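You operate a simulated robot arm through the tools that you are given. There is no shell and no other tool.

Carry out the task below with a simulated two-armed robot. There is one attempt and no reset: what you move stays moved.

## Task
Plug the lamp in and set it to white light, dimmest step.
Fine: yellow plug in the small grey box before its switch goes on; press the controller's buttons where it lies.

It is judged by the outcome, as a careful person would: the job done as asked, and still so three seconds after it is handed in. It fails if anything else is knocked over, pushed out of place, dropped, spilled or broken.

## Robot
Two 7-joint arms with two-finger parallel grippers on one trunk that stands fixed in place. Base frame: the origin is at the foot of the trunk, x ahead of it, y to its left, z up. Units: m, rad, N and s.
The left shoulder is at [0.062, 0.199, 1.129], the right one opposite. With the tool pointing down near the work surface each hand reaches from about 0.28 to 0.7 m from the base axis, measured 20 degrees to its own side. Payload 1.57 kg a hand.
The tool frame of a hand sits at the grasp point between the pads (the TCP): z along the fingers, y along the line on which they close. The tips reach 0.03 m beyond it. Largest opening 0.11 m; finger width 0.024, thickness 0.012; the body of the gripper, 0.048 by 0.112 m, starts 0.078 m behind the TCP.
Orientation is told as [roll, pitch, yaw] about the base's x, y, z axes, in that order, counted from this pose: with the fingers straight down and closing along the base's y, the tool's x points along the base's -x, its y along +y and its z along -z.

## Interface
- The arms move only by the tool jog_arm. It takes "left_targets", "right_targets" or both (then of equal length, played together; a hand with none holds still); each is a list that holds one entry, the list of rows, each a list of 7 numbers: the turn, a rotation vector about the tool's x, y, z in rad, then the shift along the tool's x, y, z in m, then the gripper command, from -1 (shut) to 1 (fully open), values between in proportion. In form: [[[rx, ry, rz, tx, ty, tz, hand], ...]]. A call has 1 to 20 rows; each row is the pose to reach, as a shift and turn from the pose commanded when the call began, along the tool's axes at that moment. Each row takes 0.2 s and may step no farther than 0.05 m and 0.15 rad from the row before; otherwise, or with a gripper value out of range, the whole call is refused. A pose out of reach is approached as far as the arm can. The call stops where the force on the tool passes 40 N (or 10 N more than at its start, if that is more) or the arm is blocked; 0.2 s more then pass. The fingers move at their own pace (about 0.072 m/s each) and stop on an object; they squeeze with about 23 N. The grip force told is the motor's: it shows also when the fingers shut on nothing. Time passes only in rows, and 0.2 s behind the last, so rows that repeat a pose let the fingers close. The reply holds the time, the measured pose of the TCP, the force on the tool along the base axes, the opening and the grip force, in the units named above and with some noise, with the torque about the TCP (base axes, N m) and any sound that the robot's microphone picked up, and new pictures: "pictures" is both (left out), scene, wrist or none (wrist: the cameras of the hands that moved).
- Cameras (640 x 400 px; columns grow to the right, rows downward): "scene" is now at [0.0913, 0.0702, 1.7005]; the picture's right is [0.75, -0.66, -0.00], its down [-0.55, -0.63, -0.55] and it looks along [0.36, 0.41, -0.84] (base axes); focal length 374 px, centre (320, 200). "left" rides on the left gripper at [0.07, -0.016, -0.141] in its tool frame; the picture's right is [0.23, 0.97, 0.00], its down [-0.86, 0.20, -0.48] and it looks along [-0.47, 0.11, 0.88] (tool axes); focal length 222 px, centre (320, 200). "right" rides on the right gripper at [0.07, 0.016, -0.141] in its tool frame; the picture's right is [-0.23, 0.97, 0.00], its down [-0.85, -0.20, -0.48] and it looks along [-0.47, -0.11, 0.88] (tool axes); focal length 222 px, centre (320, 200).
- raise_lower(by): slides the trunk up (or, below 0, down) by that many m; the arms and the scene camera ride with it, the base frame stays. It gives what a move gives, with no picture.
- head_to(pan, tilt): turns the head with the scene camera to pan (to the left, within 1.501 rad either way) and tilt (down, from -0.506 to 1.204), counted from straight ahead of the robot. It gives what a move gives, and a new picture of the scene camera.
- locate(camera, pixels): for up to 12 pixels [column, row] of the newest picture of that camera ("zoom" is the newest enlarged one), the place [x, y, z] in the base frame of the surface seen there, good to about 0.002 m, but the place of the scene camera against the robot may be out by one fixed shift of up to 0.025 m in any direction. It takes no simulated time.
- inspect(camera, box): a new picture of the part [left, top, right, bottom] of that camera's present view, enlarged. It takes no simulated time.
- finish_job(): hands the job in; it is judged then, once.

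Open the grippers and draw the arms clear of the work before you hand the job in, unless the task says otherwise.

The tools are called as a command line: name --argument value ..., lists and objects as JSON in quotes. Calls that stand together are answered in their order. jog_arm: Moves the arms, as the interface text tells. Its arguments: {"type":"object","properties":{"left_targets":{"type":"array","items":{"type":"array","items":{"type":"array","items":{"type":"number"}}}},"right_targets":{"type":"array","items":{"type":"array","items":{"type":"array","items":{"type":"number"}}}},"pictures":{"type":"string","enum":["both","scene","wrist","none"]}},"required":[]} The other tools are called the same way: raise_lower (by) slides the trunk up or down; head_to (pan, tilt) turns the head that bears the scene camera; locate (camera, pixels) gives the place of the surface under pixels of a picture; inspect (camera, box) takes an enlarged picture of a part of a camera's view; finish_job () hands the job in.

At the start:

```text
time_s: 0.0
left_position: [0.3085, 0.4389, 1.0983]
left_tcp_rot: [0.001, 0.001, -0.001]
left_wrist_force: [-1.0, -0.3, 0.1]
left_torque: [0.0, 0.0, 0.02]
left_gripper_width: 0.1102
left_finger_force: 0.0
right_position: [0.4437, 0.077, 1.1066]
right_tcp_rot: [-0.003, 0.002, 0.002]
right_wrist_force: [0.0, -0.3, -0.1]
right_torque: [-0.01, -0.02, 0.0]
right_gripper_width: 0.11
right_finger_force: 0.0
trunk travel left (down, up): [-0.725, 0.265]
head pan, tilt: [0.853, 0.988]
```

scene: 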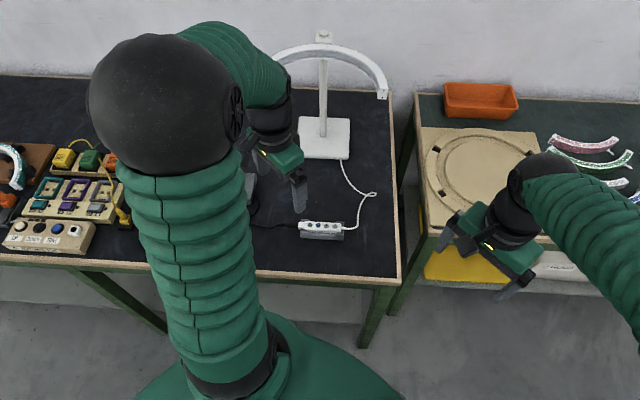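
right: 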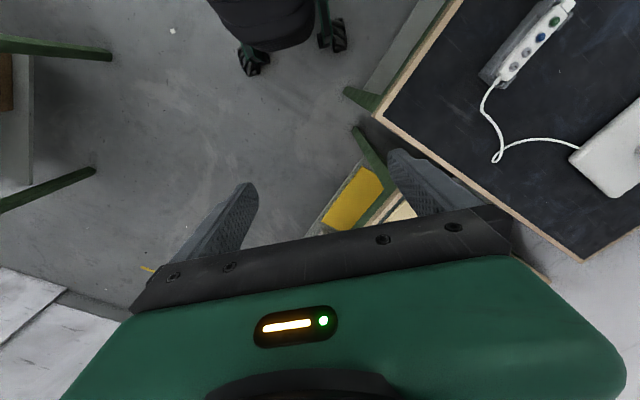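
left: 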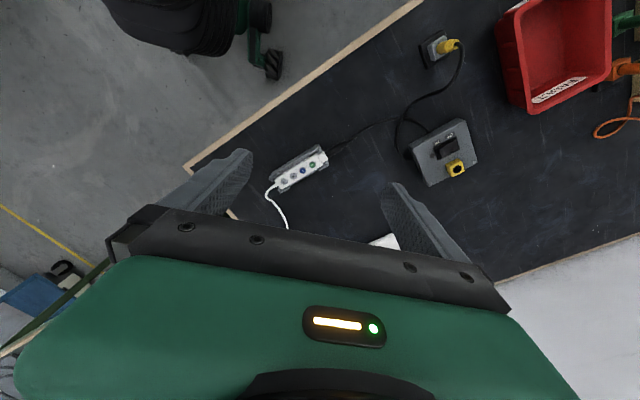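

The left wrist picture shows the controller (about 300,170), the grey box with a black switch and yellow socket (445,155), and the yellow plug in a dark holder (440,48). I enlarge these parts.

inspect --camera "left" --box '[380, 20, 500, 200]'

inspect --camera "left" --box '[255, 130, 345, 220]'

inspect --camera "scene" --box '[240, 180, 400, 280]'

locate --camera "left" --pixels '[[440, 48], [455, 45], [425, 45], [445, 148], [456, 169], [420, 150], [300, 170], [325, 155], [275, 185], [350, 200]]'

```text
2.22 times, centred on (440, 110) of left
```

zoom: 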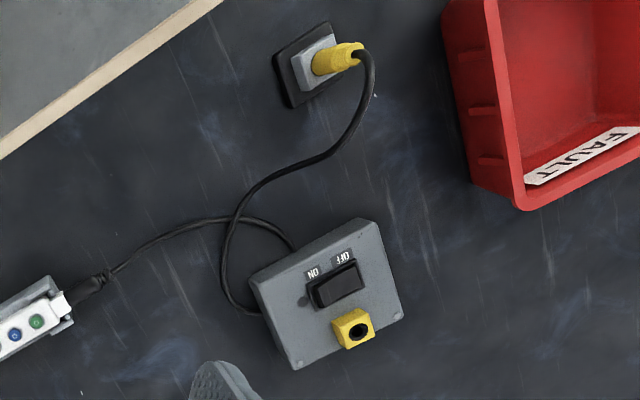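

```text
4.44 times, centred on (300, 175) of left
```

zoom: 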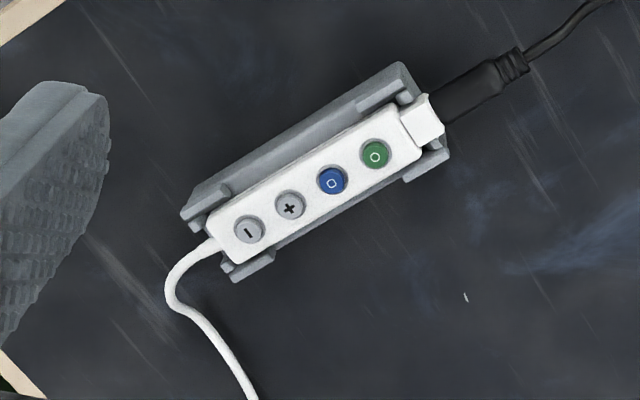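

```text
4.00 times, centred on (320, 230) of scene
```

zoom: 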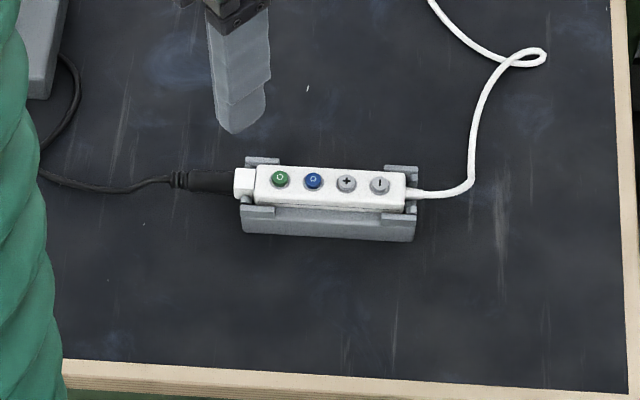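

```text
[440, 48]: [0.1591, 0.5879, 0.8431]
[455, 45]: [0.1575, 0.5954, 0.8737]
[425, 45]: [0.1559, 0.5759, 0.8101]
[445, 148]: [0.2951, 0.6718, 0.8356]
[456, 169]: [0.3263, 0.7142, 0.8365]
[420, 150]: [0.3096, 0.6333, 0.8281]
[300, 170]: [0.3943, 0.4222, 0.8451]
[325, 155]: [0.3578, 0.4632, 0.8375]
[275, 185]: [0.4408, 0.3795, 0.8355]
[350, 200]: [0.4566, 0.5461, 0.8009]
```

The yellow plug stands parked in a block near (0.16, 0.59) and its cable crosses another near the box. I move the left hand up and left to see plug, socket and cables more squarely.

jog_arm --left_targets '[[[0, 0, 0, 0.03, 0.04, 0, 1], [0, 0, 0, 0.06, 0.08, 0, 1], [0, 0, 0, 0.08, 0.12, 0, 1], [0, 0, 0, 0.09, 0.15, 0, 1], [0, 0, 0, 0.09, 0.15, 0, 1]]]'

```text
time_s: 1.2
left_position: [0.2168, 0.5874, 1.0991]
left_tcp_rot: [0.003, -0.001, -0.001]
left_wrist_force: [-0.2, 0.1, 0.1]
left_torque: [0.0, 0.01, -0.01]
left_gripper_width: 0.1103
left_finger_force: 0.2
right_position: [0.442, 0.0757, 1.1076]
right_tcp_rot: [0.0, 0.0, 0.0]
right_wrist_force: [0.2, 0.0, 0.1]
right_torque: [-0.02, -0.01, 0.02]
right_gripper_width: 0.1101
right_finger_force: 0.1
trunk travel left (down, up): [-0.725, 0.265]
head pan, tilt: [0.853, 0.988]
```

scene: 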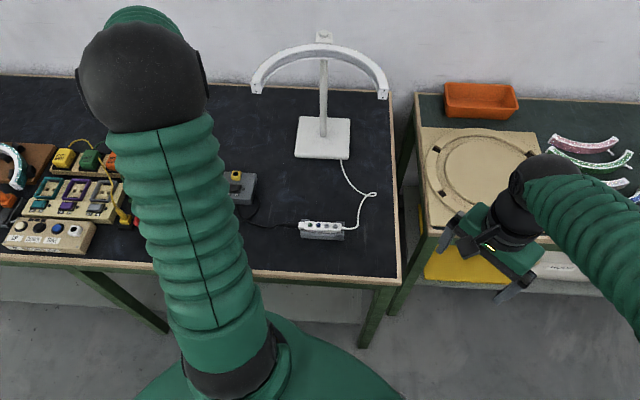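
left: 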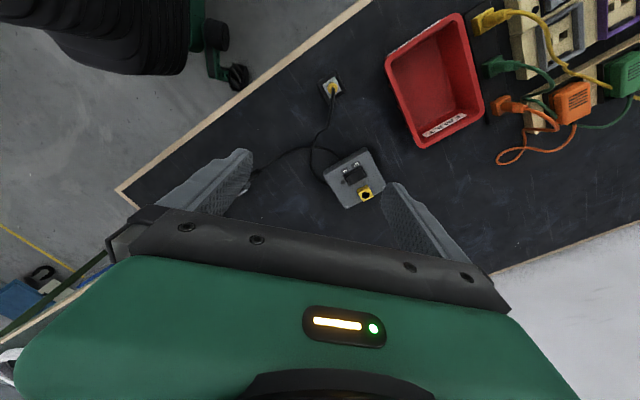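

Now I enlarge the plug and box from this angle and locate key points.

inspect --camera "left" --box '[295, 60, 405, 220]'

inspect --camera "left" --box '[310, 65, 358, 105]'

inspect --camera "left" --box '[315, 145, 395, 215]'

inspect --camera "scene" --box '[210, 150, 370, 250]'

```text
2.50 times, centred on (350, 140) of left
```

zoom: 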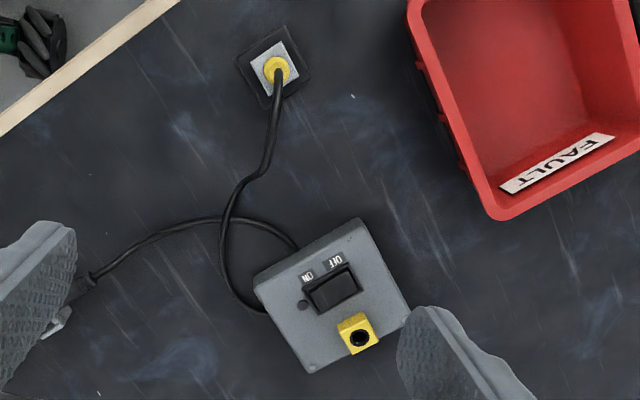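

```text
10.00 times, centred on (334, 85) of left
```

zoom: 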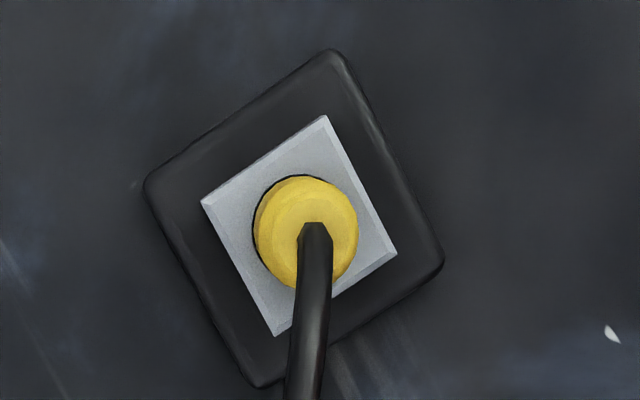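

```text
5.71 times, centred on (355, 180) of left
```

zoom: 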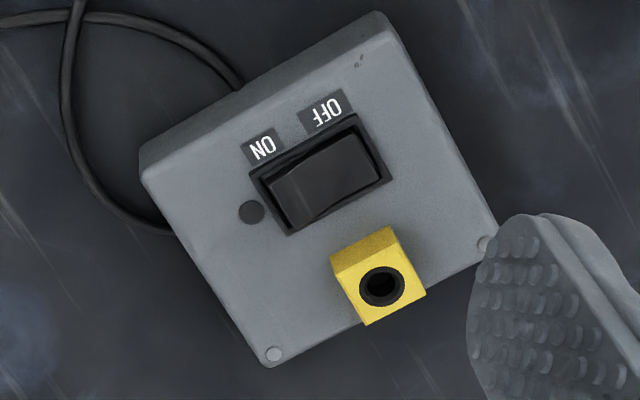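

```text
4.00 times, centred on (290, 200) of scene
```

zoom: 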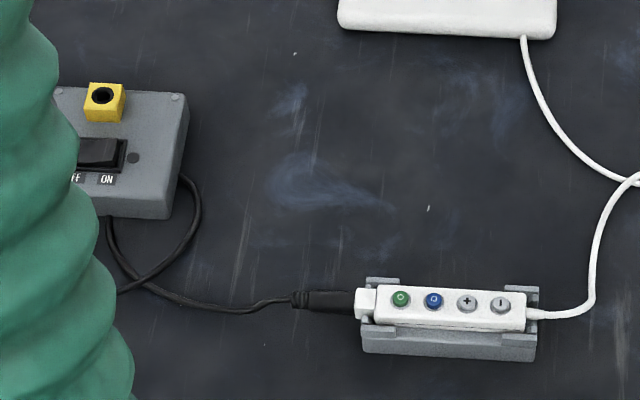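

The plug is a round yellow body standing upright in a grey square park with its cable leaving the top; the socket is a yellow cube with a vertical hole. I locate their points accurately.

locate --camera "left" --pixels '[[333, 83], [331, 86], [336, 90], [327, 80], [332, 74], [340, 98], [365, 195], [360, 192], [369, 191], [363, 188], [355, 176], [350, 179]]'

inspect --camera "left" --box '[350, 180, 382, 204]'

```text
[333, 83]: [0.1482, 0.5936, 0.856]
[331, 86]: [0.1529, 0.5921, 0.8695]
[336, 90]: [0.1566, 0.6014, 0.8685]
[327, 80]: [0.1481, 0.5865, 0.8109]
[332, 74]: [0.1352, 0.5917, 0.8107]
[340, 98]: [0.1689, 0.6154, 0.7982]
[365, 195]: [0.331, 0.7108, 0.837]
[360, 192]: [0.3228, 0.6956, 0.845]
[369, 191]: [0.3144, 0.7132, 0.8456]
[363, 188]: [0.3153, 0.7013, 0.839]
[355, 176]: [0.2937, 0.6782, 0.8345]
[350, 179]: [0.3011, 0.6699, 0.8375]
```

```text
16.00 times, centred on (366, 192) of left
```

zoom: 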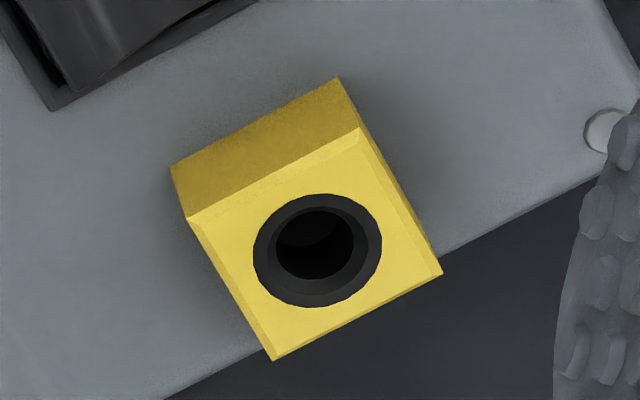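

I use the newest zoom to locate the top face corners of the socket and the hole rim.

locate --camera "zoom" --pixels '[[205, 222], [358, 140], [430, 270], [278, 350], [318, 205], [318, 300], [263, 252], [373, 245], [318, 197], [318, 245], [252, 250], [225, 165]]'

inspect --camera "left" --box '[318, 72, 350, 102]'

```text
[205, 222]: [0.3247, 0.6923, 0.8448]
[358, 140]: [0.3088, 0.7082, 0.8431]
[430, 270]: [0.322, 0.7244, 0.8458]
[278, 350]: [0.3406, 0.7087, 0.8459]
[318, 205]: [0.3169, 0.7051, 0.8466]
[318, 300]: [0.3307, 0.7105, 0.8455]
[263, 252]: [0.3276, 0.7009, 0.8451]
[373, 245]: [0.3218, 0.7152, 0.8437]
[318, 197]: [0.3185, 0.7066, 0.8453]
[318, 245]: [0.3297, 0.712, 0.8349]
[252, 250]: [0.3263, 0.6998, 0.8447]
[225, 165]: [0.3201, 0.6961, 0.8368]
```

```text
13.33 times, centred on (334, 87) of left
```

zoom: 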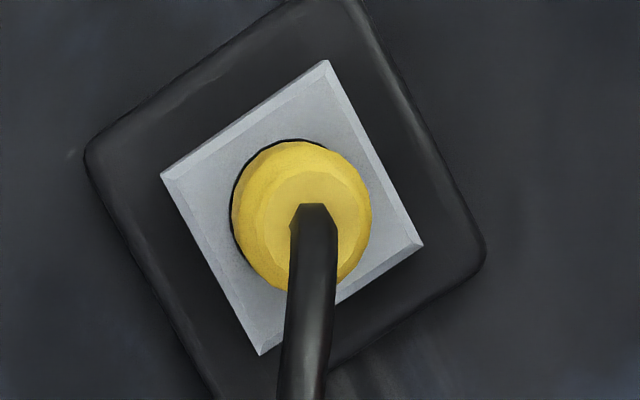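

Socket centre is about (0.324, 0.708), top z 0.845. Now the plug's points in the newest zoom.

locate --camera "zoom" --pixels '[[300, 145], [237, 215], [365, 215], [275, 280], [350, 270], [300, 185], [270, 240], [165, 178], [325, 65], [418, 243], [262, 350], [312, 215]]'

```text
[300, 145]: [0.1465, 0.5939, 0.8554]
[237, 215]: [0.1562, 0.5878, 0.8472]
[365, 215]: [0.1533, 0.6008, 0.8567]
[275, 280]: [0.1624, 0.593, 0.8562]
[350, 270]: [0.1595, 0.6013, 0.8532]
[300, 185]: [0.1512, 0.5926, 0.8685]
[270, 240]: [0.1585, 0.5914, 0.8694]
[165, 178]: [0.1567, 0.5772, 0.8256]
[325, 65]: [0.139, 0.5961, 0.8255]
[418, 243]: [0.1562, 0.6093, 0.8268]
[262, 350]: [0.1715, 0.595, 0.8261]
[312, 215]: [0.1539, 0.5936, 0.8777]
```

The plug stands at about (0.155, 0.594), top z ≈0.869, its park top at 0.826; the cable leaves towards +x so closing along y is fine. I check the red bin's rim for clearance.

locate --camera "left" --pixels '[[387, 62], [400, 100], [417, 145], [420, 40], [300, 150], [255, 168], [330, 130], [318, 165], [360, 155], [375, 165]]'

jog_arm --left_targets '[[[0, 0, 0, 0.02, 0, 0.02, 0], [0, 0, 0, 0.04, 0.003, 0.04, 0], [0, 0, 0, 0.06, 0.005, 0.07, 0], [0, 0, 0, 0.063, 0.005, 0.11, 0], [0, 0, 0, 0.063, 0.005, 0.14, 0], [0, 0, 0, 0.063, 0.005, 0.14, 0]]]'

```text
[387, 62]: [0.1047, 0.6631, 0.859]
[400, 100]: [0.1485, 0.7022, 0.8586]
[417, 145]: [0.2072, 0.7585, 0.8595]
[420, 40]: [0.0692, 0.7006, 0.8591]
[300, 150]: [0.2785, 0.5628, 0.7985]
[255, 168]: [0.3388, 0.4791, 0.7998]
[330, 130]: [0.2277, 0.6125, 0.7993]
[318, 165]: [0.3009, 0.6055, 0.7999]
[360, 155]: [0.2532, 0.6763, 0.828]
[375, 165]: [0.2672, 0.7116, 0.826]
```

```text
time_s: 2.6
left_position: [0.1552, 0.5912, 0.9585]
left_tcp_rot: [0.001, -0.001, -0.001]
left_wrist_force: [-0.5, -0.3, 0.5]
left_torque: [0.01, 0.03, 0.0]
left_gripper_width: 0.0549
left_finger_force: 0.1
right_position: [0.4428, 0.0757, 1.1068]
right_tcp_rot: [-0.001, -0.001, 0.0]
right_wrist_force: [-0.2, -0.3, -0.3]
right_torque: [-0.04, 0.01, 0.01]
right_gripper_width: 0.1098
right_finger_force: 0.0
trunk travel left (down, up): [-0.725, 0.265]
head pan, tilt: [0.853, 0.988]
```

scene: 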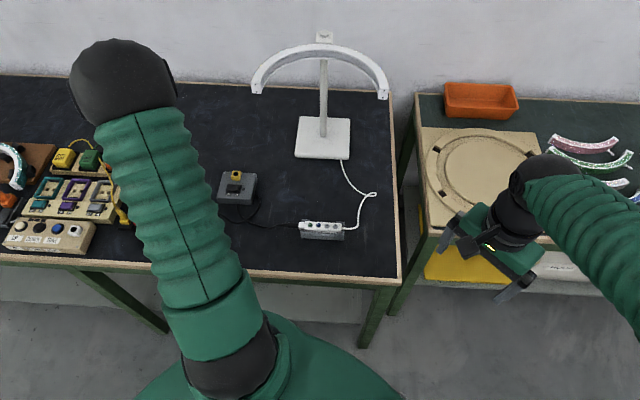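
left: 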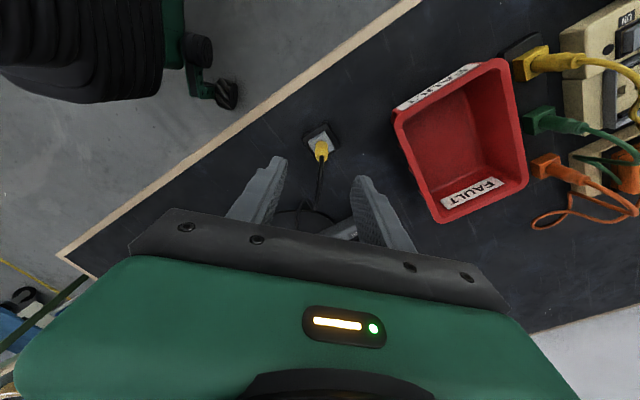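

The plug is visible at (320,150), nicely between the fingers. I re-measure it from here before lowering.

inspect --camera "left" --box '[296, 115, 352, 205]'

inspect --camera "left" --box '[298, 118, 346, 168]'

locate --camera "left" --pixels '[[321, 146], [321, 152], [315, 152], [327, 152], [318, 157], [325, 157], [321, 160]]'

```text
4.44 times, centred on (324, 160) of left
```

zoom: 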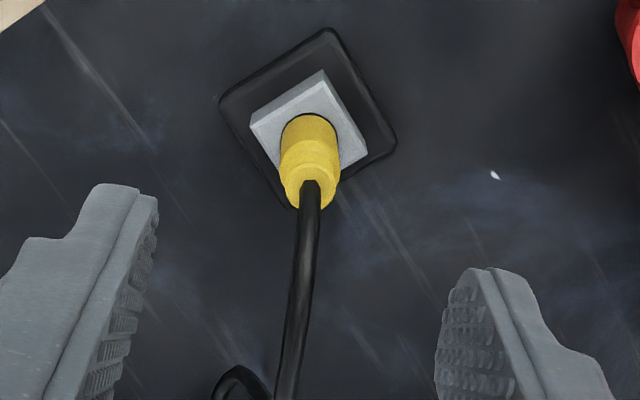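

```text
8.00 times, centred on (322, 143) of left
```

zoom: 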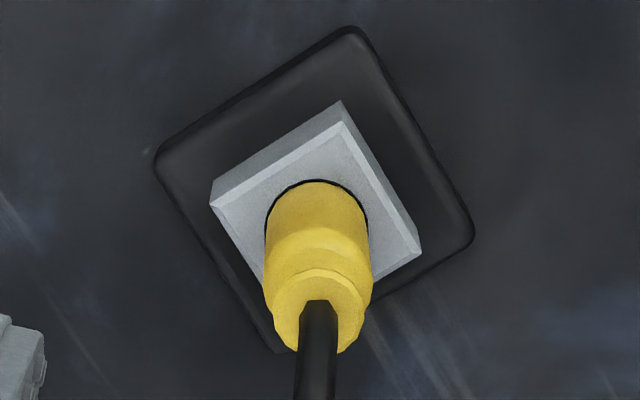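

```text
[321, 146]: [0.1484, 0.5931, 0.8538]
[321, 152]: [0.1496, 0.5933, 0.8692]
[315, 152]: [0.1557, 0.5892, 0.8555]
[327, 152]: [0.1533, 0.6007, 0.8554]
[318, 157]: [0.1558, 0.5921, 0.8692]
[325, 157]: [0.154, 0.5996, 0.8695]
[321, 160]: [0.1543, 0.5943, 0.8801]
```

Plug centre is about (0.155, 0.5947), collar at z≈0.855, top 0.869. I lower to TCP z≈0.866 (tips 1 cm above the park) with a 2 mm y correction.

jog_arm --left_targets '[[[0, 0, 0, 0, 0.002, 0.03, 0], [0, 0, 0, 0, 0.002, 0.06, 0], [0, 0, 0, 0, 0.002, 0.08, 0], [0, 0, 0, 0, 0.002, 0.093, 0], [0, 0, 0, 0, 0.002, 0.093, 0], [0, 0, 0, 0, 0.002, 0.093, 0]]]' --pictures "wrist"

```text
time_s: 4.0
left_position: [0.1545, 0.5943, 0.8661]
left_tcp_rot: [-0.001, 0.002, 0.001]
left_wrist_force: [1.0, 0.3, 0.8]
left_torque: [-0.03, 0.01, 0.0]
left_gripper_width: 0.0548
left_finger_force: 0.1
right_position: [0.4418, 0.0767, 1.1077]
right_tcp_rot: [0.001, 0.0, 0.0]
right_wrist_force: [0.3, -0.6, -0.4]
right_torque: [0.01, -0.03, -0.01]
right_gripper_width: 0.1099
right_finger_force: 0.0
trunk travel left (down, up): [-0.725, 0.265]
head pan, tilt: [0.853, 0.988]
```

left: 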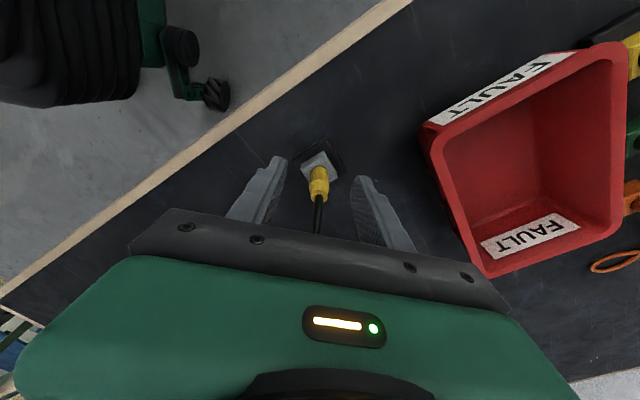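

The plug sits between the fingers at (319,185). I enlarge to check centring before closing.

inspect --camera "left" --box '[260, 130, 380, 240]'

locate --camera "left" --pixels '[[319, 175], [319, 185], [312, 190], [326, 190], [319, 195]]'

```text
3.64 times, centred on (320, 185) of left
```

zoom: 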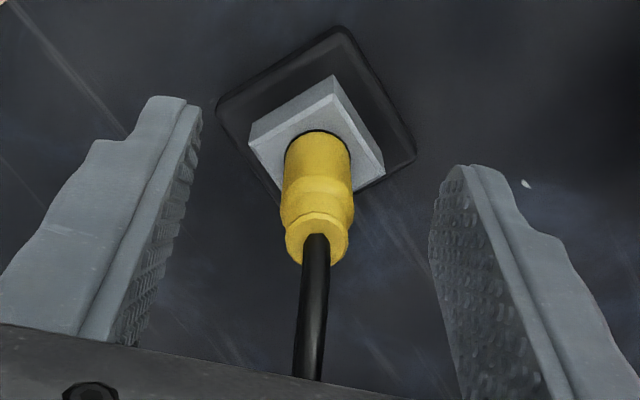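

```text
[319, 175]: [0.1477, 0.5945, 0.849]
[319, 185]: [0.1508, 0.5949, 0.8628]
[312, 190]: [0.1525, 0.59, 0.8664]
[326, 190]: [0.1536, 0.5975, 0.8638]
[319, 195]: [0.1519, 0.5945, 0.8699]
```

Plug is well centred. I close the fingers on it.

jog_arm --left_targets '[[[0, 0, 0, 0, 0, 0, -0.5], [0, 0, 0, 0, 0, 0, -1], [0, 0, 0, 0, 0, 0, -1], [0, 0, 0, 0, 0, 0, -1]]]' --pictures "wrist"

```text
time_s: 5.0
left_position: [0.1545, 0.5934, 0.8666]
left_tcp_rot: [0.0, 0.0, -0.002]
left_wrist_force: [0.5, -0.7, 0.4]
left_torque: [0.02, 0.01, 0.0]
left_gripper_width: 0.0138
left_finger_force: 22.8
right_position: [0.4422, 0.0761, 1.1068]
right_tcp_rot: [-0.001, 0.001, 0.001]
right_wrist_force: [0.7, 0.0, -0.4]
right_torque: [0.01, -0.04, 0.01]
right_gripper_width: 0.1098
right_finger_force: 0.2
trunk travel left (down, up): [-0.725, 0.265]
head pan, tilt: [0.853, 0.988]
```

left: 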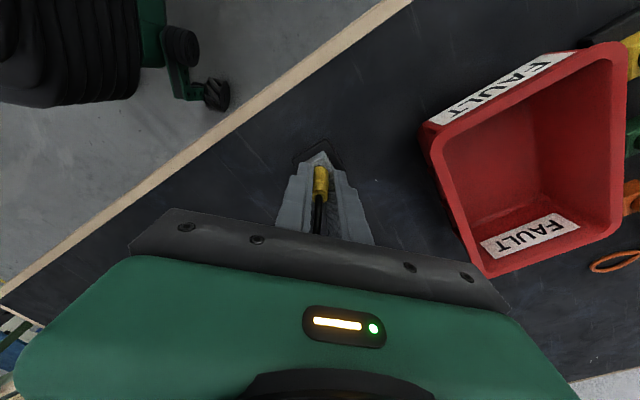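

The fingers hold the plug at 13.8 mm width with 22.8 N. I lift straight up slowly, with the last row at 5 cm, watching the force.

jog_arm --left_targets '[[[0, 0, 0, 0, 0, -0.005, -1], [0, 0, 0, 0, 0, -0.012, -1], [0, 0, 0, 0, 0, -0.025, -1], [0, 0, 0, 0, 0, -0.04, -1], [0, 0, 0, 0, 0, -0.06, -1], [0, 0, 0, 0, 0, -0.07, -1], [0, 0, 0, 0, 0, -0.07, -1]]]'

```text
time_s: 6.6
left_position: [0.1531, 0.5948, 0.9359]
left_tcp_rot: [0.001, 0.001, 0.0]
left_wrist_force: [-0.1, -0.5, 0.1]
left_torque: [-0.01, 0.0, 0.01]
left_gripper_width: 0.0134
left_finger_force: 22.8
right_position: [0.4418, 0.0767, 1.1079]
right_tcp_rot: [0.001, 0.001, -0.001]
right_wrist_force: [0.3, -0.1, 0.1]
right_torque: [0.02, -0.03, 0.01]
right_gripper_width: 0.1101
right_finger_force: 0.1
trunk travel left (down, up): [-0.725, 0.265]
head pan, tilt: [0.853, 0.988]
```

scene: 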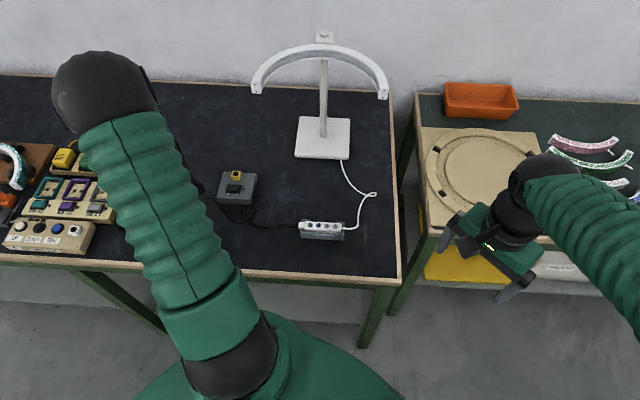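
left: 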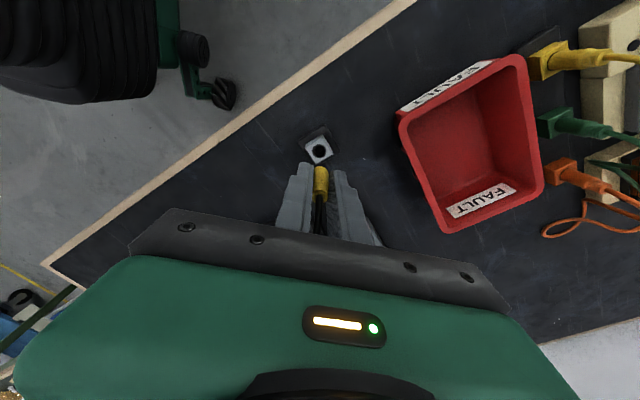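

The plug came out freely; the park at (319,150) is now empty. I enlarge the held plug to see its pin and how it sits in the grip.

inspect --camera "left" --box '[280, 130, 360, 240]'

inspect --camera "left" --box '[300, 155, 340, 185]'

locate --camera "left" --pixels '[[320, 165], [321, 168], [321, 173], [321, 180], [321, 188], [319, 151], [310, 150], [328, 150]]'

```text
3.64 times, centred on (320, 185) of left
```

zoom: 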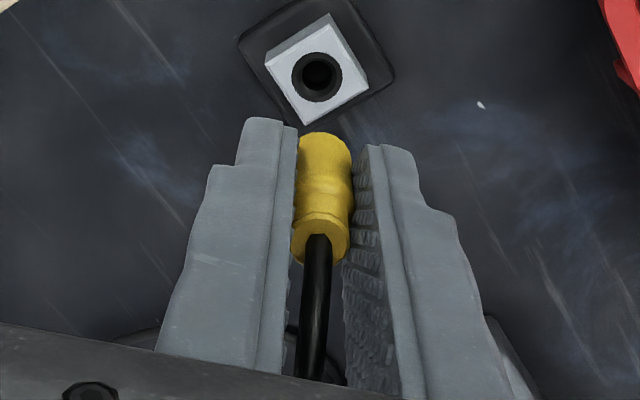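

```text
13.33 times, centred on (320, 170) of left
```

zoom: 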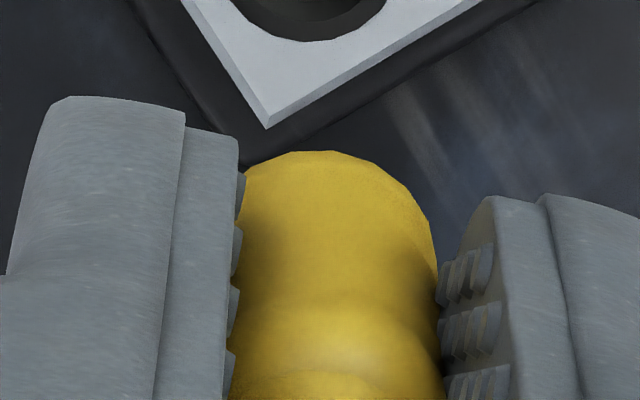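

```text
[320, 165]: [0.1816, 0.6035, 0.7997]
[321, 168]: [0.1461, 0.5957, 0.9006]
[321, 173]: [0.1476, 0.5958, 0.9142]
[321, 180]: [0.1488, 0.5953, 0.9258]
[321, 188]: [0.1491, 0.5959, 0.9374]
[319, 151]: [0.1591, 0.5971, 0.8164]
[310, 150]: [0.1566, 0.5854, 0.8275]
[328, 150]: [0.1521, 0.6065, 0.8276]
```

The socket and park have the same hole pattern, so I record the empty park's image from directly above: later the socket should appear at the same pixels at equal height. I zoom the park hole.

inspect --camera "left" --box '[300, 130, 340, 165]'

locate --camera "zoom" --pixels '[[320, 200], [250, 200], [390, 200], [200, 150], [430, 250]]'

```text
11.43 times, centred on (320, 148) of left
```

zoom: 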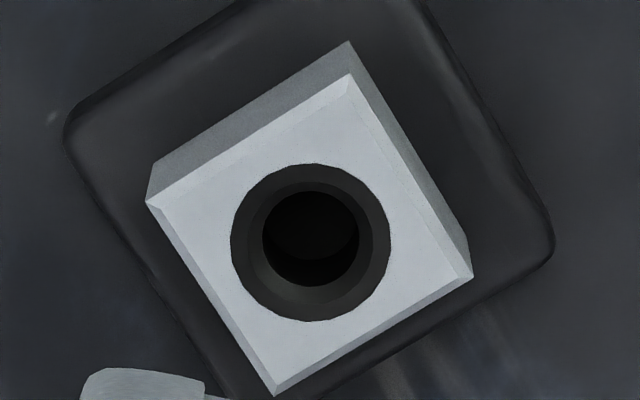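

```text
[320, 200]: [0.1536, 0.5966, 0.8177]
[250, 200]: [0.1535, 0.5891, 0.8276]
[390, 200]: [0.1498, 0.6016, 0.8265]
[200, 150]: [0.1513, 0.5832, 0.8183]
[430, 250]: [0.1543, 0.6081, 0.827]
```

Hole ring in this zoom is centred at (311,242). I now move over the socket: base shift (+0.168, +0.114, +0.019).

jog_arm --left_targets '[[[0, 0, 0, -0.01, 0.005, -0.019, -1], [0, 0, 0, -0.04, 0.025, -0.019, -1], [0, 0, 0, -0.075, 0.05, -0.019, -1], [0, 0, 0, -0.11, 0.075, -0.019, -1], [0, 0, 0, -0.145, 0.1, -0.019, -1], [0, 0, 0, -0.168, 0.114, -0.019, -1], [0, 0, 0, -0.168, 0.114, -0.019, -1], [0, 0, 0, -0.168, 0.114, -0.019, -1]]]'

inspect --camera "left" --box '[300, 130, 340, 165]'

```text
time_s: 8.4
left_position: [0.3223, 0.7093, 0.9554]
left_tcp_rot: [0.001, 0.0, 0.001]
left_wrist_force: [0.5, 0.5, 0.3]
left_torque: [0.02, 0.01, 0.01]
left_gripper_width: 0.0135
left_finger_force: 22.9
right_position: [0.4426, 0.075, 1.1069]
right_tcp_rot: [0.0, 0.0, -0.001]
right_wrist_force: [0.1, 0.1, -0.2]
right_torque: [-0.02, 0.01, 0.0]
right_gripper_width: 0.1101
right_finger_force: 0.1
trunk travel left (down, up): [-0.725, 0.265]
head pan, tilt: [0.853, 0.988]
```

scene: 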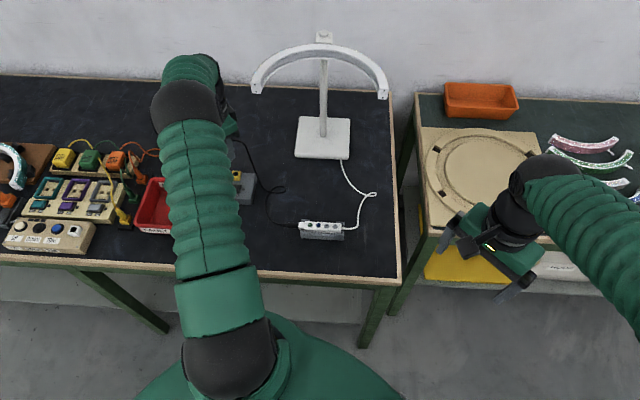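
left: 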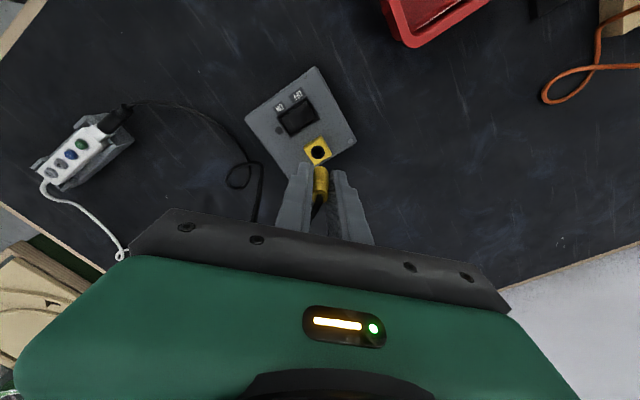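

```text
11.43 times, centred on (320, 148) of left
```

zoom: 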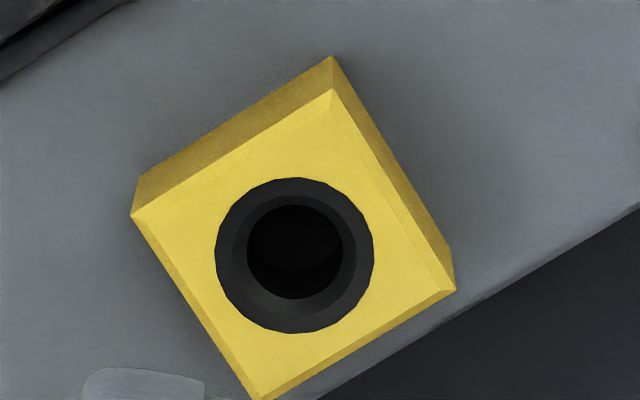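

The ring now is at (294.5,255) in the same zoom versus the wanted (311,242), so I correct by about base (+1.8, −1.3) mm and look again.

jog_arm --left_targets '[[[0, 0, 0, -0.0018, -0.0013, 0, -1], [0, 0, 0, -0.0018, -0.0013, 0, -1], [0, 0, 0, -0.0018, -0.0013, 0, -1]]]' --pictures "wrist"

inspect --camera "left" --box '[300, 130, 340, 165]'

```text
time_s: 9.2
left_position: [0.3239, 0.7082, 0.9554]
left_tcp_rot: [0.0, -0.001, 0.0]
left_wrist_force: [-0.6, -0.5, 0.8]
left_torque: [-0.04, 0.0, -0.01]
left_gripper_width: 0.0136
left_finger_force: 22.9
right_position: [0.4422, 0.0757, 1.1065]
right_tcp_rot: [0.0, 0.0, 0.001]
right_wrist_force: [0.0, -0.1, -0.5]
right_torque: [-0.01, 0.0, 0.03]
right_gripper_width: 0.1101
right_finger_force: 0.1
trunk travel left (down, up): [-0.725, 0.265]
head pan, tilt: [0.853, 0.988]
```

left: 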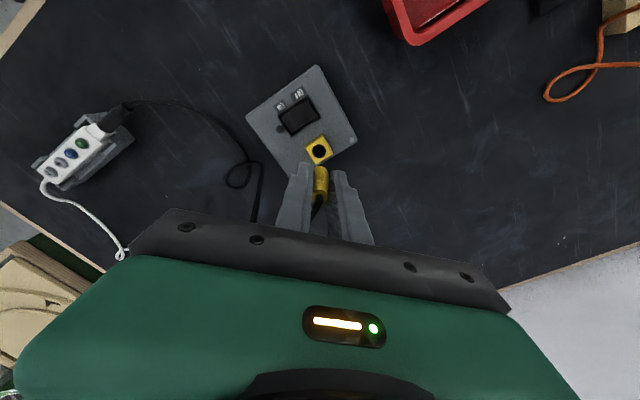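

```text
11.43 times, centred on (320, 148) of left
```

zoom: 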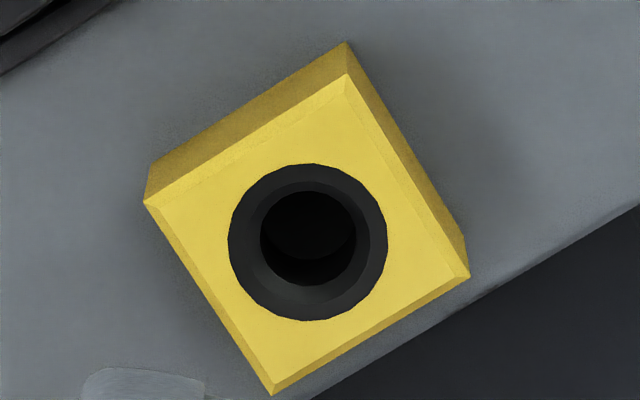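

The ring is now at (308.5,242), within 0.3 mm of the target. I lower straight down 7 cm, slower toward the end, watching force and sound.

jog_arm --left_targets '[[[0, 0, 0, 0, -0.0003, 0.02, -1], [0, 0, 0, 0, -0.0003, 0.035, -1], [0, 0, 0, 0, -0.0003, 0.045, -1], [0, 0, 0, 0, -0.0003, 0.05, -1], [0, 0, 0, 0, -0.0003, 0.055, -1], [0, 0, 0, 0, -0.0003, 0.06, -1], [0, 0, 0, 0, -0.0003, 0.064, -1], [0, 0, 0, 0, -0.0003, 0.067, -1], [0, 0, 0, 0, -0.0003, 0.07, -1], [0, 0, 0, 0, -0.0003, 0.07, -1]]]'

inspect --camera "left" --box '[270, 110, 370, 220]'

```text
time_s: 11.4
left_position: [0.3261, 0.7067, 0.886]
left_tcp_rot: [0.001, 0.001, 0.0]
left_wrist_force: [-0.6, 0.1, 2.8]
left_torque: [-0.02, -0.01, -0.01]
left_gripper_width: 0.0136
left_finger_force: 23.0
right_position: [0.4425, 0.0754, 1.1074]
right_tcp_rot: [0.0, 0.0, 0.001]
right_wrist_force: [0.2, -0.4, -0.1]
right_torque: [-0.02, 0.02, 0.01]
right_gripper_width: 0.11
right_finger_force: 0.1
trunk travel left (down, up): [-0.725, 0.265]
head pan, tilt: [0.853, 0.988]
```

scene: 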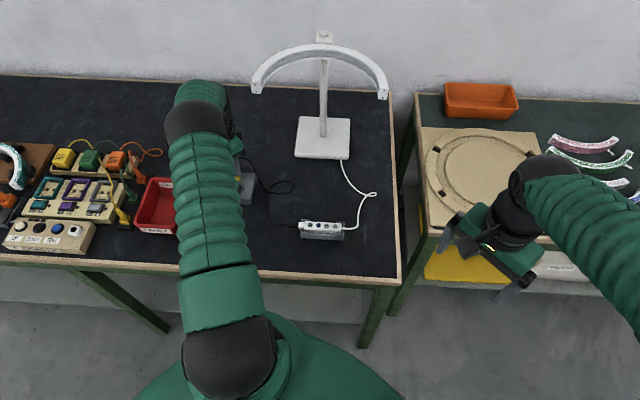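
left: 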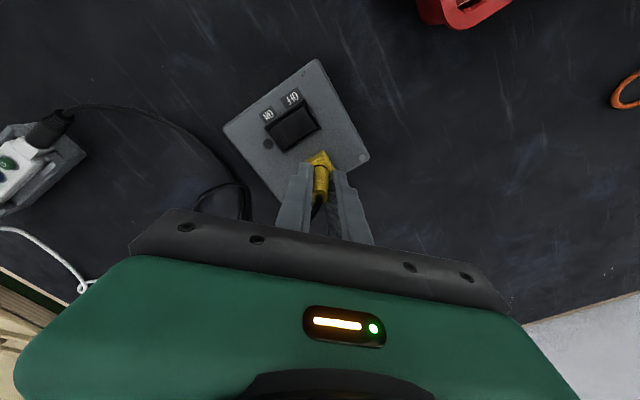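

```text
3.64 times, centred on (320, 165) of left
```

zoom: 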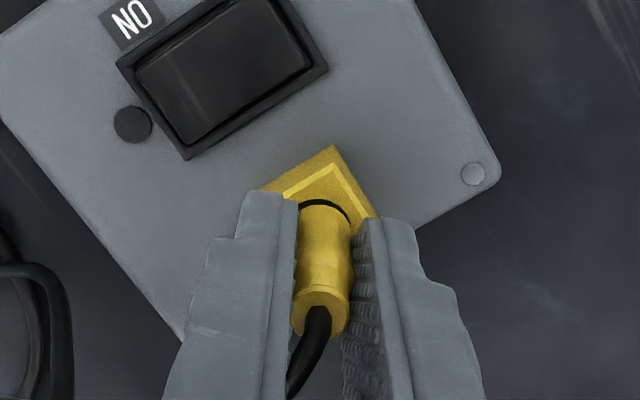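

The plug is in to the same depth as in its park (black ring just showing), with 2.8 N reaction. I press a little further to make sure it is fully home.

jog_arm --left_targets '[[[0, 0, 0, 0, 0, 0.001, -1], [0, 0, 0, 0, 0, 0.002, -1], [0, 0, 0, 0, 0, 0.003, -1], [0, 0, 0, 0, 0, 0.003, -1]]]' --pictures "wrist"

inspect --camera "left" --box '[270, 110, 370, 220]'

```text
time_s: 12.4
left_position: [0.3238, 0.7066, 0.8854]
left_tcp_rot: [0.005, -0.004, -0.001]
left_wrist_force: [0.1, 2.5, 18.7]
left_torque: [-0.07, 0.05, -0.01]
left_gripper_width: 0.0136
left_finger_force: 22.8
right_position: [0.4414, 0.0749, 1.1079]
right_tcp_rot: [0.002, 0.0, 0.001]
right_wrist_force: [0.0, -0.5, 0.2]
right_torque: [0.0, -0.01, 0.0]
right_gripper_width: 0.1101
right_finger_force: 0.1
trunk travel left (down, up): [-0.725, 0.265]
head pan, tilt: [0.853, 0.988]
```

left: 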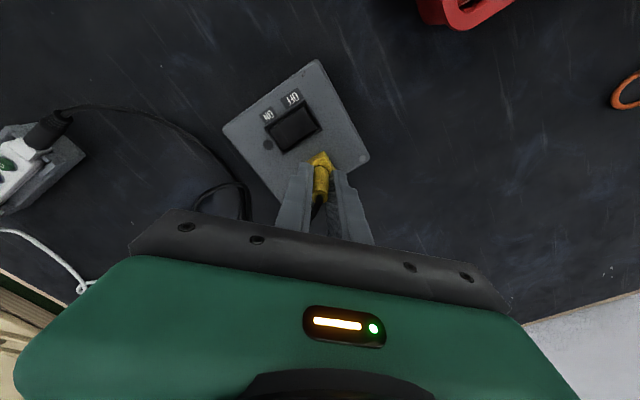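

```text
3.64 times, centred on (320, 165) of left
```

zoom: 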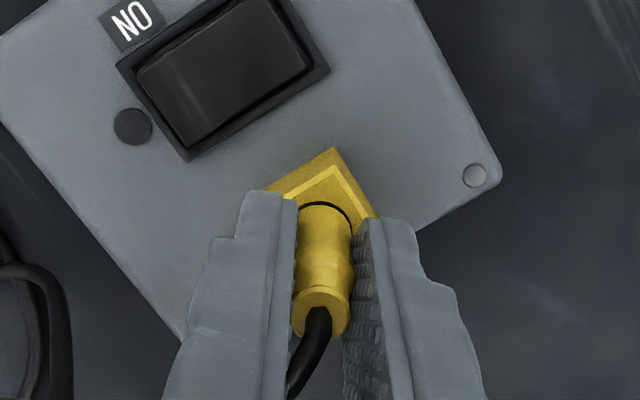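

Firm resistance (18.7 N) with no further travel: the plug is home. I relax, open the fingers and rise straight up.

jog_arm --left_targets '[[[0, 0, 0, 0, 0, -0.002, -1], [0, 0, 0, 0, 0, -0.003, -0.6], [0, 0, 0, 0, 0, -0.003, 0], [0, 0, 0, 0, 0, -0.003, 0], [0, 0, 0, 0, 0, -0.02, 0], [0, 0, 0, 0, 0, -0.05, 0], [0, 0, 0, 0, 0, -0.09, 0], [0, 0, 0, 0, 0, -0.13, 0], [0, 0, 0, 0, 0, -0.13, 0]]]'

inspect --camera "left" --box '[260, 60, 380, 200]'

```text
time_s: 14.4
left_position: [0.325, 0.7076, 1.0114]
left_tcp_rot: [0.001, 0.0, -0.001]
left_wrist_force: [-1.1, -1.3, 0.3]
left_torque: [-0.02, 0.05, 0.01]
left_gripper_width: 0.055
left_finger_force: 0.2
right_position: [0.4444, 0.076, 1.1078]
right_tcp_rot: [0.001, 0.001, -0.001]
right_wrist_force: [0.1, 0.0, 0.5]
right_torque: [-0.01, 0.02, 0.0]
right_gripper_width: 0.1099
right_finger_force: 0.0
trunk travel left (down, up): [-0.725, 0.265]
head pan, tilt: [0.853, 0.988]
```

scene: 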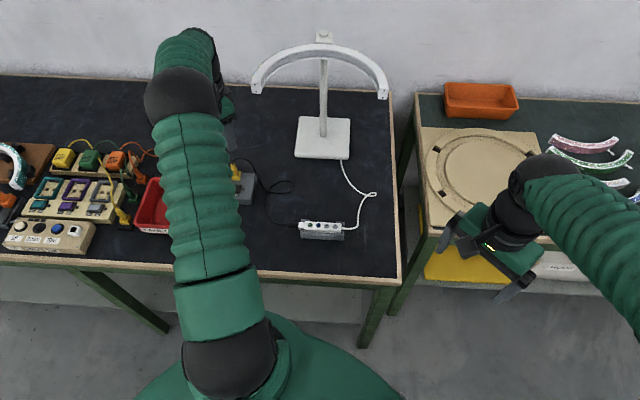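
left: 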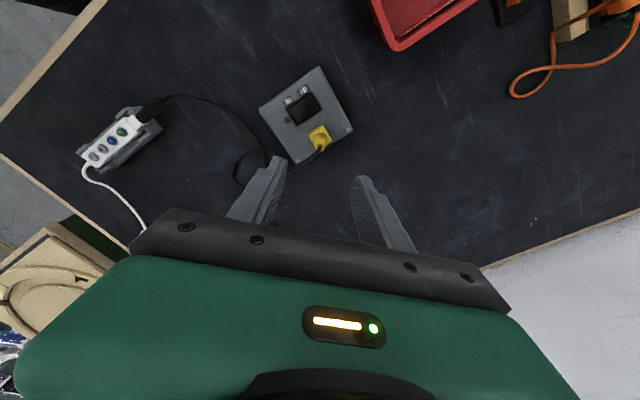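

```text
2.86 times, centred on (320, 130) of left
```

zoom: 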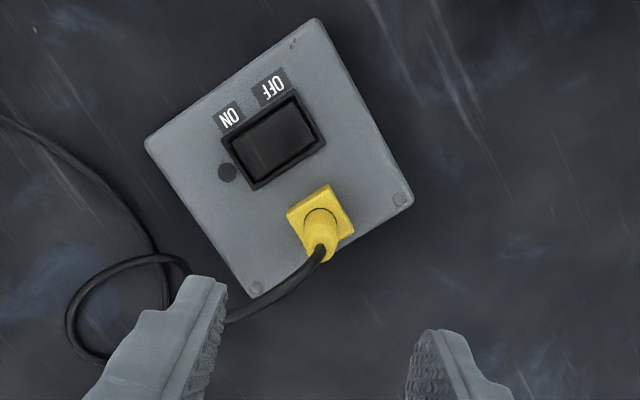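

The plug stands seated in the socket. Next the rocker: I zoom and locate both ends to see which is raised.

inspect --camera "left" --box '[280, 80, 330, 130]'

locate --camera "zoom" --pixels '[[235, 230], [260, 220], [290, 205], [320, 190], [350, 175], [370, 165], [250, 260], [380, 190], [200, 160], [300, 100], [180, 260]]'

```text
8.00 times, centred on (305, 105) of left
```

zoom: 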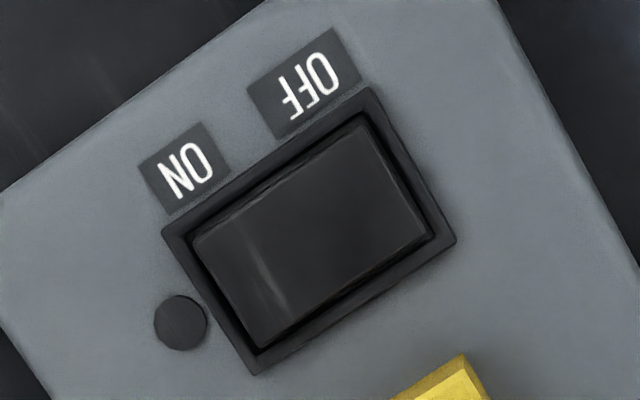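

```text
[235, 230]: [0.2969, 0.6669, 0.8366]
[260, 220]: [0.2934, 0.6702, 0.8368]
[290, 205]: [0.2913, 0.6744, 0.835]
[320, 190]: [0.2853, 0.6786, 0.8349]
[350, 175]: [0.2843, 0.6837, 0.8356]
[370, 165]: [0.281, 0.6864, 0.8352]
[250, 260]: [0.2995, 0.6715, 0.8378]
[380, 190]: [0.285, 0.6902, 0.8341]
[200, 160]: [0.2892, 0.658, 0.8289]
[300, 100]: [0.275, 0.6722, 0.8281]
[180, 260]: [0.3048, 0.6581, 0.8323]
```

The ON end (lower-left in the picture) is raised at z≈0.837, OFF end ≈0.8345, so it is off now. I locate the exact ON-end point and look at the finger tips' shape.

locate --camera "zoom" --pixels '[[238, 288], [250, 280], [265, 272], [205, 240], [262, 340], [415, 235], [365, 130], [180, 325], [175, 235], [255, 365], [445, 240], [365, 95]]'

inspect --camera "left" --box '[220, 145, 420, 260]'

```text
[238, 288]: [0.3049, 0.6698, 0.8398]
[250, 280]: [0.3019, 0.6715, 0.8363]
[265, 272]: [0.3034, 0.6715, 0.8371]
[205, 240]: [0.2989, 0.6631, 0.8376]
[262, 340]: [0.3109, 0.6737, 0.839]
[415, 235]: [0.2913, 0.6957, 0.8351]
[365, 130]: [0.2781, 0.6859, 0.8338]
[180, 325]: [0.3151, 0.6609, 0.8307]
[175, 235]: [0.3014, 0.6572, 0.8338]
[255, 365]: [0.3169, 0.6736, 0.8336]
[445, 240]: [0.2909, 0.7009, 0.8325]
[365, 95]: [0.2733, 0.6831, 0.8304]
```

```text
3.20 times, centred on (320, 202) of left
```

zoom: 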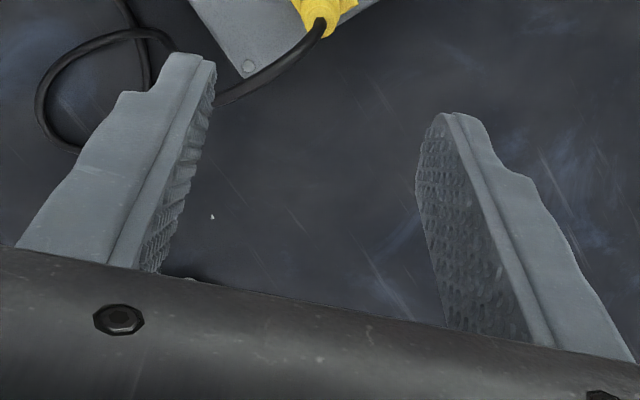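

Tips are slim (about 8 mm), so I'll press with the far (+y) finger of the open gripper, turned −0.8 rad so the other finger hangs over bare table. I turn and move over the ON end at height.

jog_arm --left_targets '[[[0, 0, 0.134, 0.01, -0.012, 0, 0.2], [0, 0, 0.267, 0.02, -0.025, 0, 0.5], [0, 0, 0.4, 0.035, -0.04, 0, 0.8], [0, 0, 0.534, 0.05, -0.055, 0, 1], [0, 0, 0.667, 0.06, -0.07, 0, 1], [0, 0, 0.8, 0.065, -0.077, 0, 1], [0, 0, 0.8, 0.065, -0.077, 0.03, 1], [0, 0, 0.8, 0.065, -0.077, 0.06, 1], [0, 0, 0.8, 0.065, -0.077, 0.06, 1]]]'

inspect --camera "left" --box '[320, 100, 480, 220]'

```text
time_s: 16.4
left_position: [0.2577, 0.6303, 0.952]
left_tcp_rot: [0.002, -0.001, -0.801]
left_wrist_force: [0.5, -0.3, 0.4]
left_torque: [0.01, 0.0, -0.01]
left_gripper_width: 0.1102
left_finger_force: 0.0
right_position: [0.4427, 0.0757, 1.1066]
right_tcp_rot: [0.0, 0.001, 0.0]
right_wrist_force: [0.7, -0.4, -0.4]
right_torque: [0.01, -0.02, 0.03]
right_gripper_width: 0.1101
right_finger_force: 0.0
trunk travel left (down, up): [-0.725, 0.265]
head pan, tilt: [0.853, 0.988]
```

scene: 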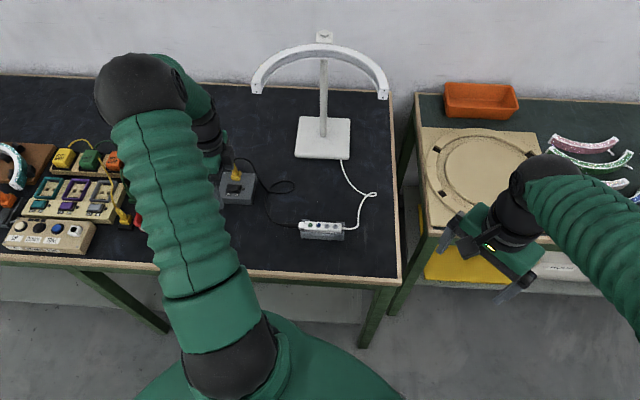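
left: 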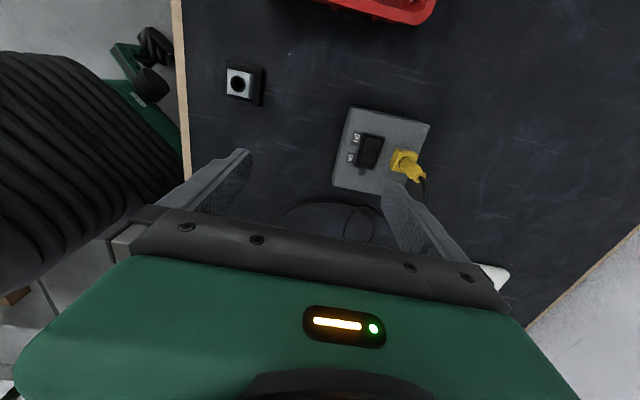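

```text
3.33 times, centred on (400, 160) of left
```

zoom: 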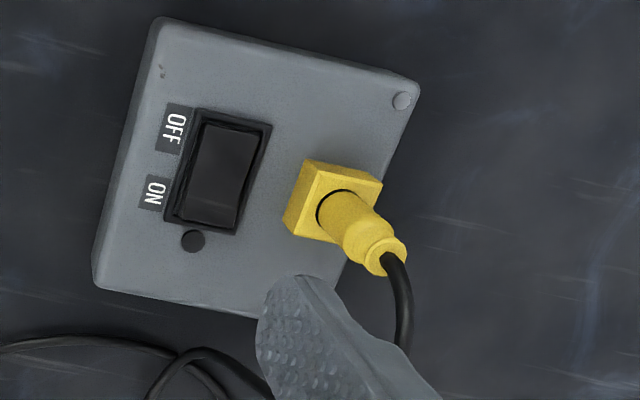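

I locate the finger tip and the ON end again from this view to confirm alignment.

locate --camera "zoom" --pixels '[[285, 282], [300, 278], [265, 310], [320, 290], [208, 215], [212, 205], [185, 210], [235, 222], [235, 130], [360, 240], [395, 300]]'

```text
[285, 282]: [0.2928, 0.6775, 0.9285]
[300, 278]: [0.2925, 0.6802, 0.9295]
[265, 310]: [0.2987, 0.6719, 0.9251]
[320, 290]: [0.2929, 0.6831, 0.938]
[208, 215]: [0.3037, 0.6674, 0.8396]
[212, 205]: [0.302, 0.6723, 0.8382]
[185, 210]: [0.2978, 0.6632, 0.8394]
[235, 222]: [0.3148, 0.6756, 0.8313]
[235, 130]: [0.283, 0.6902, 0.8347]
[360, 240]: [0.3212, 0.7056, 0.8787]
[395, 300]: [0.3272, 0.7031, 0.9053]
```

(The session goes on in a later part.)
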